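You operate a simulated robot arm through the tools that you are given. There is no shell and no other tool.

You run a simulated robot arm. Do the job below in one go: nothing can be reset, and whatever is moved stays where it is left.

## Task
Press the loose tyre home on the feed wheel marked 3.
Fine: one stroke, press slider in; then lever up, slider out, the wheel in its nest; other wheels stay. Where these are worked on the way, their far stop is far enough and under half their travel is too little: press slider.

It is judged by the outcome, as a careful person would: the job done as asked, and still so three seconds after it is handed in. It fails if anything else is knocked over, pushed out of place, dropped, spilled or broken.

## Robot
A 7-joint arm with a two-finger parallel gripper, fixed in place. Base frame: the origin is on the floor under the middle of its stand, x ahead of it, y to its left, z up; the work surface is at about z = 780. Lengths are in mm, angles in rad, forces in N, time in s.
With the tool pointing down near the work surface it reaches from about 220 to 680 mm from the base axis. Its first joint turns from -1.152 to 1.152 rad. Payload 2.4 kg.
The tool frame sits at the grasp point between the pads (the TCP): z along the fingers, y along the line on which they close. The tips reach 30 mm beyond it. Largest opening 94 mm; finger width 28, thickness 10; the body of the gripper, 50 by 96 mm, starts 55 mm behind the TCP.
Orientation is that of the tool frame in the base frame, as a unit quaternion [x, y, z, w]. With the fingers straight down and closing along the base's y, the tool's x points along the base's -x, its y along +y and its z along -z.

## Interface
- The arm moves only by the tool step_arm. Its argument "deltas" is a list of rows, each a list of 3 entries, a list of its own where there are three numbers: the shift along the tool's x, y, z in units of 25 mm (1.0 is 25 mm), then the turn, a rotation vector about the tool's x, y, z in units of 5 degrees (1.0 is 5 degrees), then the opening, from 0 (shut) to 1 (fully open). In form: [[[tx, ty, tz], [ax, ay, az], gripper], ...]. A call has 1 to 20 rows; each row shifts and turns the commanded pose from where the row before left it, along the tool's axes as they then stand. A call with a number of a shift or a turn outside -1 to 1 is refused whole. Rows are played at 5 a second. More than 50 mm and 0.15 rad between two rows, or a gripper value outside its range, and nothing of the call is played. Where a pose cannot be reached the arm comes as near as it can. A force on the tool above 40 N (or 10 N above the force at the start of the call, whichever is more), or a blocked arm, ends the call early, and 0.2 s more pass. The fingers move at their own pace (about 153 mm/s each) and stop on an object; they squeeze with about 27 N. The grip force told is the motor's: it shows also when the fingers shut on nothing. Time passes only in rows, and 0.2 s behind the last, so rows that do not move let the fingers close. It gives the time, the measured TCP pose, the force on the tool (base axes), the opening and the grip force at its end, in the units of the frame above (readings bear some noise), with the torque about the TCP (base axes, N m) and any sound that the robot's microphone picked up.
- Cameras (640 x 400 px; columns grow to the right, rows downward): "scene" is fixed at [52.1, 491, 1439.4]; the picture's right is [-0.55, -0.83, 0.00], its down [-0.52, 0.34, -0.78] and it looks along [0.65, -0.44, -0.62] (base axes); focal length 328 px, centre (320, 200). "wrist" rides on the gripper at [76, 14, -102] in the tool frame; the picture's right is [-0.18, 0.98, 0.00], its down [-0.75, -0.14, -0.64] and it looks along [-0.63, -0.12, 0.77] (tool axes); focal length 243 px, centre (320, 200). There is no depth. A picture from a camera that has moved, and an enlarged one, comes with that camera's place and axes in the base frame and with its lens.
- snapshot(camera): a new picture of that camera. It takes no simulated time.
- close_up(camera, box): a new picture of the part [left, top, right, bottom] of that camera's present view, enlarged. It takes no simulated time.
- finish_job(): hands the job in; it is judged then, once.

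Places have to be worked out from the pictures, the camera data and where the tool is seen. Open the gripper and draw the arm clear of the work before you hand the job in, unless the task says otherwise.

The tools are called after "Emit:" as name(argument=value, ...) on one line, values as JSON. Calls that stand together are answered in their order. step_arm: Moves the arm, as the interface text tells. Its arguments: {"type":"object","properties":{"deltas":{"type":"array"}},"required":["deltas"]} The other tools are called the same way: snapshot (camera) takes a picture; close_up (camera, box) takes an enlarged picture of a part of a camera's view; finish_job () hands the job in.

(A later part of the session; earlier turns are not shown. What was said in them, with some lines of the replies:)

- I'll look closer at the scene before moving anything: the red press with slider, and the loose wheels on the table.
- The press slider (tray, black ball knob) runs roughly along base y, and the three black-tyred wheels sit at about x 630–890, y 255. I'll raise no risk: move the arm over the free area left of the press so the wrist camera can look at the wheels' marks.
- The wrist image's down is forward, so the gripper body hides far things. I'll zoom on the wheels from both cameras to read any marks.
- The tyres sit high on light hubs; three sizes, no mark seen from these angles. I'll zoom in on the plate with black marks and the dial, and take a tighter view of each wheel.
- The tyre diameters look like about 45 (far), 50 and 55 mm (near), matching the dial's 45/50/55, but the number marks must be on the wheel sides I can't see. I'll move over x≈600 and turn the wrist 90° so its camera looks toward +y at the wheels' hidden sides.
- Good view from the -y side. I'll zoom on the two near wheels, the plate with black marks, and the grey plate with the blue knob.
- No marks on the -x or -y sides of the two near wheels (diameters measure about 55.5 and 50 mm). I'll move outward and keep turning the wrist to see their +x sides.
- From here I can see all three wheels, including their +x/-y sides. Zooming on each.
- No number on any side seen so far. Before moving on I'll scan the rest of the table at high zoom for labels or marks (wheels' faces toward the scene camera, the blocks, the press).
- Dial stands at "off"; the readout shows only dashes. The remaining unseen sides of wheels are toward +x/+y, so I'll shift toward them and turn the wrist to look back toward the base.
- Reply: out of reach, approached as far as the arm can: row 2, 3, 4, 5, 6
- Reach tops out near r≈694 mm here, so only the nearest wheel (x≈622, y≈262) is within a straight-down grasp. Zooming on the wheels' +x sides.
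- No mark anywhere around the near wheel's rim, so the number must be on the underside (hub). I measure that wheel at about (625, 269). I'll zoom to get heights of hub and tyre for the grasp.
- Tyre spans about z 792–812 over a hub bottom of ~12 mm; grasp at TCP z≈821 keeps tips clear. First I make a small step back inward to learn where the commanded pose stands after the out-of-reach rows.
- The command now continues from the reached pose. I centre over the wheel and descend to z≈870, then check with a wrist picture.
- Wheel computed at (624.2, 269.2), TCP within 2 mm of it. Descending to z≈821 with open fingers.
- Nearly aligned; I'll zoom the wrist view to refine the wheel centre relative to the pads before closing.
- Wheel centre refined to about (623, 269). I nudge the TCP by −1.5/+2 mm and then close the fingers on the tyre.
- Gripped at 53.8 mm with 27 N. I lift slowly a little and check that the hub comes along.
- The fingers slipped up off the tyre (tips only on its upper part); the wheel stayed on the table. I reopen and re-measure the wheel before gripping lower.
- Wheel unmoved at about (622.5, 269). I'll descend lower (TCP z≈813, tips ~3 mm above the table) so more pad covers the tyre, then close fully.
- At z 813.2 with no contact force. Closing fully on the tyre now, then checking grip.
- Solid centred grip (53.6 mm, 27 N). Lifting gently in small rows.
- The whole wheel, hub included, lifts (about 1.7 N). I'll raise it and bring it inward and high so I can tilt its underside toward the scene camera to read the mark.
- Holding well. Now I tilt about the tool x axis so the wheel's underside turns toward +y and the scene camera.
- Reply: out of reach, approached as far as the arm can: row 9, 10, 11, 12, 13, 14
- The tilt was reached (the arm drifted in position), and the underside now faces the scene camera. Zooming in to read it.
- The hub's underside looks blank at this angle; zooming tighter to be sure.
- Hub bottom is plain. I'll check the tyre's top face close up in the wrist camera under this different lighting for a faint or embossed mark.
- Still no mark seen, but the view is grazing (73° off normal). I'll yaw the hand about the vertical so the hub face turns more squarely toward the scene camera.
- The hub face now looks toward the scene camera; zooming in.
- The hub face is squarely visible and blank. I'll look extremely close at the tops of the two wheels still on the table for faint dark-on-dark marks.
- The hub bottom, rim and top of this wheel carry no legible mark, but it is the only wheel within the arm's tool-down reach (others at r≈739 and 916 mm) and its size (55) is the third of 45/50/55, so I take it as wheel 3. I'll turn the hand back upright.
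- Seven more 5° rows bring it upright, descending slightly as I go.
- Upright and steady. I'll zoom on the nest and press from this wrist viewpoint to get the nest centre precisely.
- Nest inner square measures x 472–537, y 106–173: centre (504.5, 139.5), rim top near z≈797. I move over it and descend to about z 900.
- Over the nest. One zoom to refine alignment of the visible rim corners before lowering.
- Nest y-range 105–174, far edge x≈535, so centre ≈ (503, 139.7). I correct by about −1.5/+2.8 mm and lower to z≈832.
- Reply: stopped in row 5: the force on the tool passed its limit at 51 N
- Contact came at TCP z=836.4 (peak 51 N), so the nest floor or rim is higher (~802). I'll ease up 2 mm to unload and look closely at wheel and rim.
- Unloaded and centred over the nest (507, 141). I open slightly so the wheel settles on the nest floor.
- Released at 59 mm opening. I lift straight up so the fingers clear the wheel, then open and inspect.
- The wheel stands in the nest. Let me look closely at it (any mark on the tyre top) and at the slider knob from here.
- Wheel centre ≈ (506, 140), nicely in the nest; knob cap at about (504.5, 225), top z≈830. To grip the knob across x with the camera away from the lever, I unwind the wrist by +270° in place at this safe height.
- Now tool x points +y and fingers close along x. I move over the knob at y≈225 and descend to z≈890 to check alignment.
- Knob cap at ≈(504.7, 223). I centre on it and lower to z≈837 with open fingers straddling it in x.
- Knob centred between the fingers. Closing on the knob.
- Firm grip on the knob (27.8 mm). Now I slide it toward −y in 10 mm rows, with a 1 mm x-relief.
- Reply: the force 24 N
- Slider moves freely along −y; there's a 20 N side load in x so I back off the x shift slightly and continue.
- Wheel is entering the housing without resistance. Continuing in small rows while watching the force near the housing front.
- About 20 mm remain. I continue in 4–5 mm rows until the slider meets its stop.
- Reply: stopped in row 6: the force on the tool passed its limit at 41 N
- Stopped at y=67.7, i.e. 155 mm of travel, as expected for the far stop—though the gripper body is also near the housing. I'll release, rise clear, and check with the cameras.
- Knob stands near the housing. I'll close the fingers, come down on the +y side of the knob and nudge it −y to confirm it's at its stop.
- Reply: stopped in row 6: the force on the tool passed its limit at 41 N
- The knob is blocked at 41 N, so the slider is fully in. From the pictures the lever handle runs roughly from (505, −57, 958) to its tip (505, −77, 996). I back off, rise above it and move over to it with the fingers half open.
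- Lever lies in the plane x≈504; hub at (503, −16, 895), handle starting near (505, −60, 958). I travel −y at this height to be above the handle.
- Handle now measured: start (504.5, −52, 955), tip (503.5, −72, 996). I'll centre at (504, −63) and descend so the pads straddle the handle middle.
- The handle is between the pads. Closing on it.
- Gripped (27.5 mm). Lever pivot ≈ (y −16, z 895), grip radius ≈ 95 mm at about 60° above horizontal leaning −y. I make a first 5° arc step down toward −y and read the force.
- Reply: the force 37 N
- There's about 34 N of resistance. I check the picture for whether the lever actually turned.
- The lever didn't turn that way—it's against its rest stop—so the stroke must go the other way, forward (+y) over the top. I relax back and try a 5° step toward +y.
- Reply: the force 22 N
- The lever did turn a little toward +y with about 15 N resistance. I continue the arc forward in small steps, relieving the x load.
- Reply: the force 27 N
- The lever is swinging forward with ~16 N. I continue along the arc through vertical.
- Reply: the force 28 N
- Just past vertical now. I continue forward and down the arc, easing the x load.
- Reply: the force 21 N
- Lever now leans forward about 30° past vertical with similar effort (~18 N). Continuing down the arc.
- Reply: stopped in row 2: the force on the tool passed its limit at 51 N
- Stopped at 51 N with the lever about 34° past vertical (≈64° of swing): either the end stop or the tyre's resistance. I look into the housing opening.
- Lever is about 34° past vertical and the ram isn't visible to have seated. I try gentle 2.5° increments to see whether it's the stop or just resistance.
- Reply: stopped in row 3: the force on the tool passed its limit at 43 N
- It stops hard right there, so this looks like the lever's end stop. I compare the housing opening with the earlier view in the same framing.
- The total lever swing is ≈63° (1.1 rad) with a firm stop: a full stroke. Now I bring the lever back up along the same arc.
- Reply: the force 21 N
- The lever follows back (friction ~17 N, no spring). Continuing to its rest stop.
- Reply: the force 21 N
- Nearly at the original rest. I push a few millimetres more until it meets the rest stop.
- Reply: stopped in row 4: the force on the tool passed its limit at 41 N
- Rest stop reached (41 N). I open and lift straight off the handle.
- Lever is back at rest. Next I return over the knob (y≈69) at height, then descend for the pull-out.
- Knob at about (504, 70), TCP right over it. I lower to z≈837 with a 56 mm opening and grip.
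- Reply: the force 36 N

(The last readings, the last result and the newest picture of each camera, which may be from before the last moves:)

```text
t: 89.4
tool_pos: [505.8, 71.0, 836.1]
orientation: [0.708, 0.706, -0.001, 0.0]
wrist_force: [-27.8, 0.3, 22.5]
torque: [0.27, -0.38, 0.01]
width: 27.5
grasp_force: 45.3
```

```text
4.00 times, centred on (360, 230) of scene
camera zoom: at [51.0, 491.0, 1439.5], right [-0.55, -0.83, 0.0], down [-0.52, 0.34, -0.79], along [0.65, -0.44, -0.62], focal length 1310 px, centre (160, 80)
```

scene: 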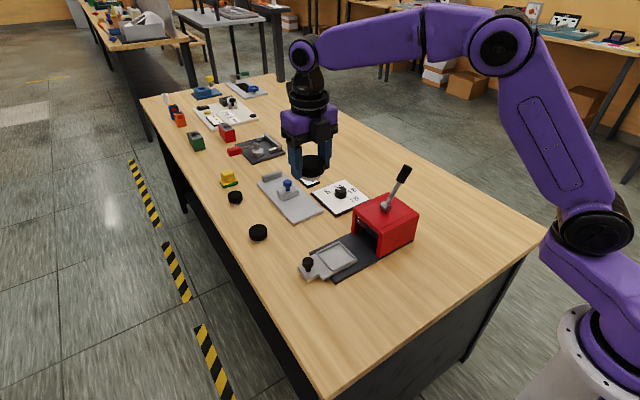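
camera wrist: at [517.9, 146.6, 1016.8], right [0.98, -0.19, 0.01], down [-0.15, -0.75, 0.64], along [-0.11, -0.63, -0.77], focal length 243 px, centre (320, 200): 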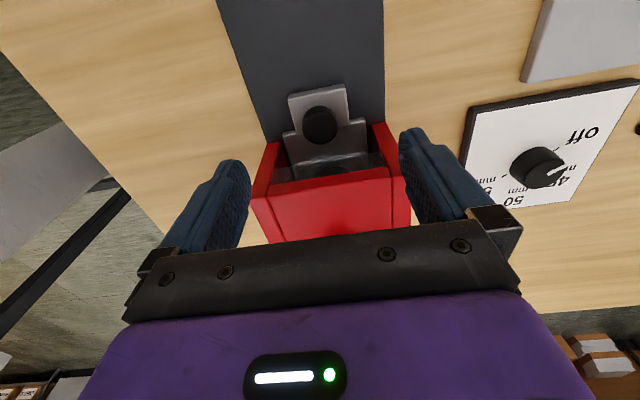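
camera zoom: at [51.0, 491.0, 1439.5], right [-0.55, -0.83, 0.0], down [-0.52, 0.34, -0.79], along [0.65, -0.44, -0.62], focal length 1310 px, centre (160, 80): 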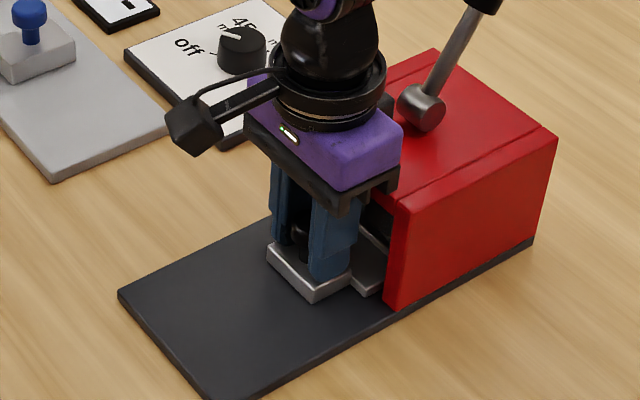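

Gripped. I relieve the side load (−2.5 mm in x, +1 mm in z) and start pulling the slider out toward +y.

Emit:
step_arm(deltas=[[[0.1, -0.08, -0.04], [0, 0, 0], 0], [[0.3, -0.04, 0], [0, 0, 0], 0], [[0.4, 0, 0], [0, 0, 0], 0], [[0.4, 0, 0], [0, 0, 0], 0], [[0.4, 0, 0], [0, 0, 0], 0]])

Emit:
close_up(camera="scene", box=[290, 180, 420, 285])

```text
t: 90.6
tool_pos: [505.0, 110.7, 836.2]
orientation: [0.708, 0.706, 0.002, 0.002]
wrist_force: [1.5, -2.7, -34.7]
torque: [0.31, 0.23, -0.09]
width: 28.1
grasp_force: 44.7
```

```text
3.81 times, centred on (355, 232) of scene
camera zoom: at [52.7, 491.1, 1439.4], right [-0.55, -0.83, 0.0], down [-0.52, 0.34, -0.78], along [0.65, -0.44, -0.62], focal length 1248 px, centre (187, 76)
```

zoom: 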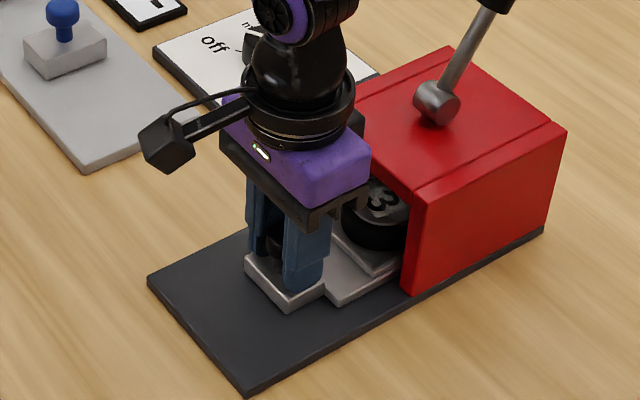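

The pressed wheel now shows its hub face with a "3" — the tyre has gone home and it is the right wheel. I relieve the vertical load and continue pulling the slider out.

Emit:
step_arm(deltas=[[[0.3, 0, 0.03], [0, 0, 0], 0], [[0.4, 0, 0], [0, 0, 0], 0], [[0.4, 0, 0], [0, 0, 0], 0], [[0.4, 0, 0], [0, 0, 0], 0], [[0.4, 0, 0], [0, 0, 0], 0], [[0.4, 0, 0], [0, 0, 0], 0]])

Emit:
close_up(camera="scene", box=[290, 190, 420, 295])

```text
t: 92.0
tool_pos: [503.9, 169.7, 836.1]
orientation: [0.708, 0.706, 0.0, 0.002]
wrist_force: [0.5, -3.6, -34.1]
torque: [0.06, 0.18, -0.05]
width: 27.9
grasp_force: 45.0
```

```text
3.81 times, centred on (355, 242) of scene
camera zoom: at [52.7, 491.1, 1439.4], right [-0.55, -0.83, 0.0], down [-0.52, 0.34, -0.78], along [0.65, -0.44, -0.62], focal length 1248 px, centre (187, 38)
```

zoom: 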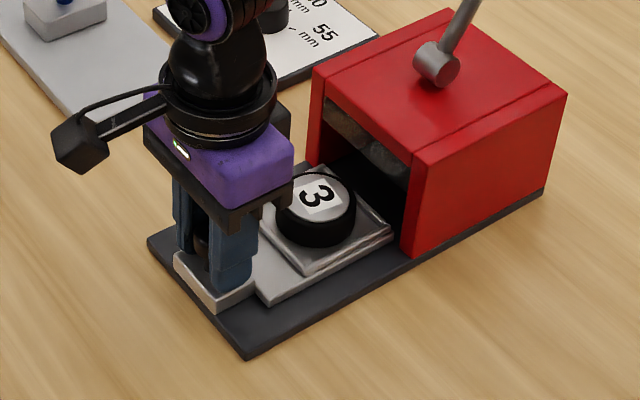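

The "3" is clear and the tyre sits down. About 53 mm remain to the outer stop; continuing, with a little more vertical relief.

Emit:
step_arm(deltas=[[[0.3, 0, 0.05], [0, 0, 0], 0], [[0.4, 0, 0], [0, 0, 0], 0], [[0.4, 0, 0], [0, 0, 0], 0], [[0.4, 0, 0], [0, 0, 0], 0], [[0.3, 0, 0], [0, 0, 0], 0], [[0.16, 0, 0], [0, 0, 0], 0], [[0.12, 0, 0], [0, 0, 0], 0], [[0.12, 0, 0], [0, 0, 0], 0]])

Emit:
close_up(camera="scene", box=[280, 190, 420, 295])

```text
t: 93.8
tool_pos: [505.0, 223.9, 836.5]
orientation: [0.709, 0.706, 0.002, 0.001]
wrist_force: [-3.7, -0.4, 10.0]
torque: [0.07, 0.7, -0.13]
width: 28.2
grasp_force: 45.8
stopped in row 8: the force on the tool passed its limit at 46 N (the readings are from after the stop); the commanded pose is now the measured one
```

```text
3.81 times, centred on (350, 242) of scene
camera zoom: at [51.8, 490.9, 1439.5], right [-0.55, -0.83, 0.0], down [-0.52, 0.34, -0.78], along [0.65, -0.44, -0.62], focal length 1248 px, centre (206, 38)
```

zoom: 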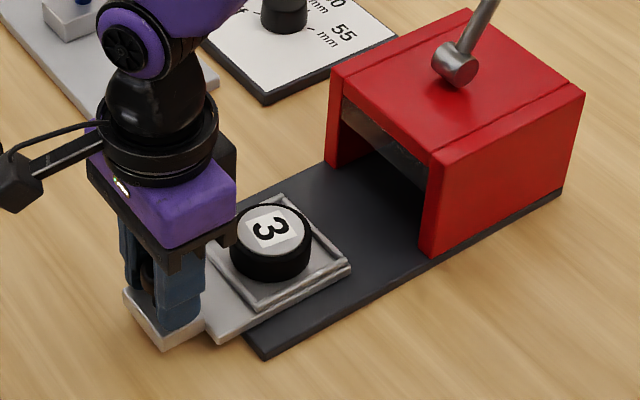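

Outer stop reached at y=223.9, slider is fully out. I open and rise straight up off the knob, then inspect the wheel.

Emit:
step_arm(deltas=[[[0, 0, 0], [0, 0, 0], 0.4], [[0, 0, 0], [0, 0, 0], 0.7], [[0, 0, -0.3], [0, 0, 0], 0.7], [[0, 0, -0.8], [0, 0, 0], 0.7], [[0, 0, -1], [0, 0, 0], 0.8], [[0, 0, -1], [0, 0, 0], 1], [[0, 0, -1], [0, 0, 0], 1], [[0, 0, -1], [0, 0, 0], 1], [[0, 0, -1], [0, 0, 0], 1], [[0, 0, -1], [0, 0, 0], 1]])

Emit:
snapshot(camera="wrist")

Emit:
close_up(camera="scene", box=[320, 235, 370, 275])

Emit:
snapshot(camera="scene")

```text
t: 96.0
tool_pos: [506.1, 225.3, 1014.7]
orientation: [0.709, 0.705, 0.002, 0.003]
wrist_force: [0.0, -0.4, -0.3]
torque: [-0.01, 0.01, 0.06]
width: 94.1
grasp_force: 0.1
```

```text
taken
camera wrist: at [518.9, 300.5, 1116.1], right [0.98, -0.19, 0.01], down [-0.15, -0.75, 0.64], along [-0.11, -0.63, -0.77], focal length 243 px, centre (320, 200)
```

wrist: 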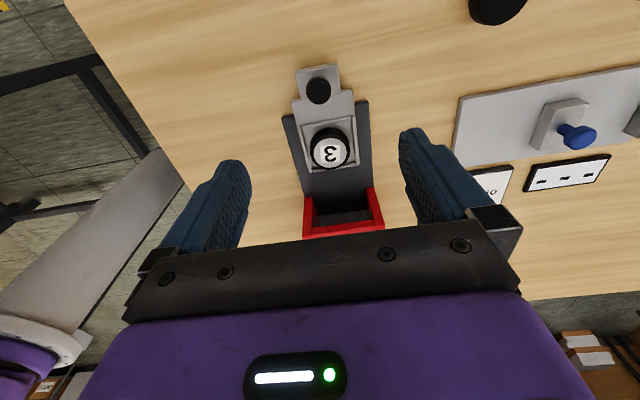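

```text
10.00 times, centred on (345, 255) of scene
camera zoom: at [52.1, 491.0, 1439.4], right [-0.55, -0.83, 0.0], down [-0.52, 0.34, -0.78], along [0.65, -0.44, -0.62], focal length 3276 px, centre (70, -350)
```

zoom: 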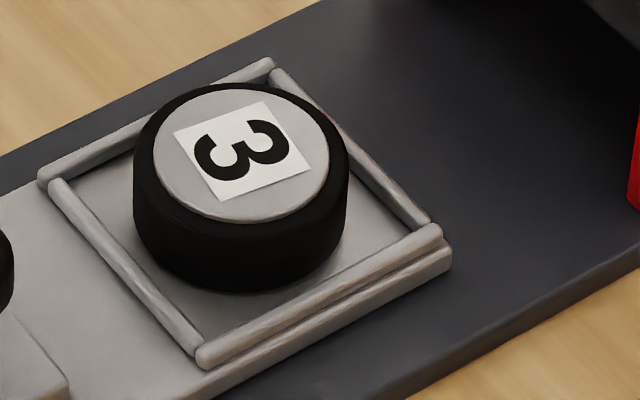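

```text
taken
```

scene: 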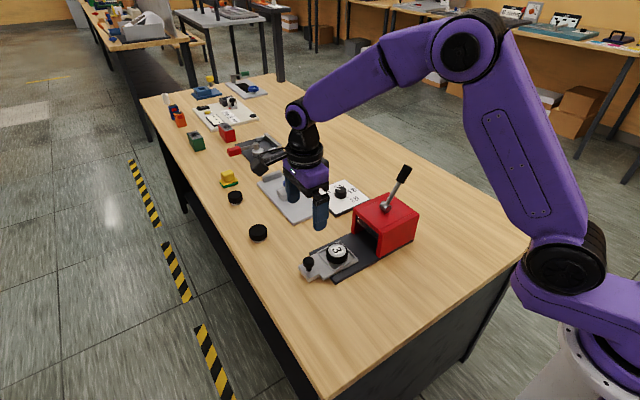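

The tyre is flush on wheel 3, which sits in its nest; slider out, lever up, other wheels unmoved. I draw the arm up and back, well clear, before handing in.

Emit:
step_arm(deltas=[[[0, -0.5, -0.8], [0, 0, 0], 1], [[0, -0.8, -0.8], [0, 0, 0], 1], [[0, -0.8, -0.6], [0, 0, 0], 1], [[0, -0.8, -0.4], [0, 0, 0], 1], [[0, 0, 0], [0, 0, 0], 1], [[0, 0, 0], [0, 0, 0], 1]])

Emit:
snapshot(camera="scene")

Emit:
close_up(camera="scene", box=[290, 150, 430, 290])

```text
t: 97.4
tool_pos: [434.4, 223.8, 1076.7]
orientation: [0.708, 0.706, 0.003, 0.002]
wrist_force: [-0.3, -0.6, 0.0]
torque: [-0.03, -0.02, -0.01]
width: 94.0
grasp_force: 0.0
```

```text
taken
```

scene: 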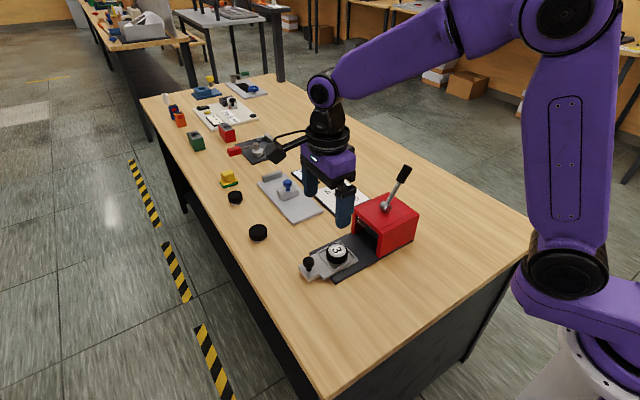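

```text
2.86 times, centred on (360, 220) of scene
camera zoom: at [52.0, 491.0, 1439.4], right [-0.55, -0.83, 0.0], down [-0.52, 0.34, -0.78], along [0.65, -0.44, -0.62], focal length 936 px, centre (206, 143)
```

zoom: 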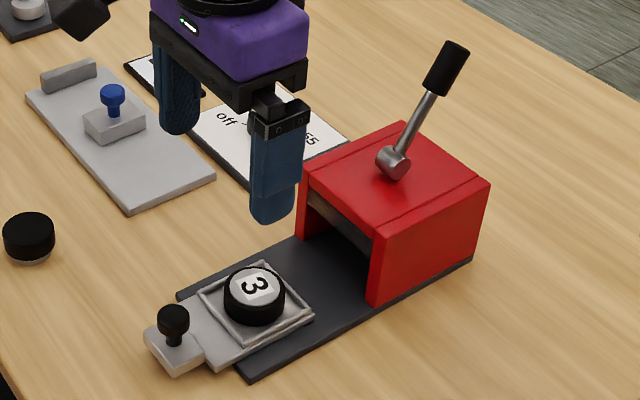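

Everything is as asked: wheel 3 is in its nest with the tyre home, the slider is out, the lever is up, the other wheels are in place, and the gripper is open and clear. Handing the job in.

Emit:
finish_job()

```text
The job is handed in.
```

The tyre on feed wheel 3 is pressed home, and I've handed the job in. I made one full lever stroke with the press slider all the way in.

- **Final state:** the wheel is in its nest with the tyre flush against the hub. The slider is out, the lever is back at its rest stop, and the gripper is open and clear.
- **Identifying the wheel:** I couldn't see a "3" before pressing, because the raised tyre covered the number. I chose the nearest wheel, the only one the arm could reach pointing straight down. The press then uncovered a clear "3" on its hub.
- **First grip slipped:** my first grip on the wheel slid off the tyre without moving it. The second, lower grip held.
- **Untouched:** I left the other two wheels, the size dial (still on "off") and the gauge alone.
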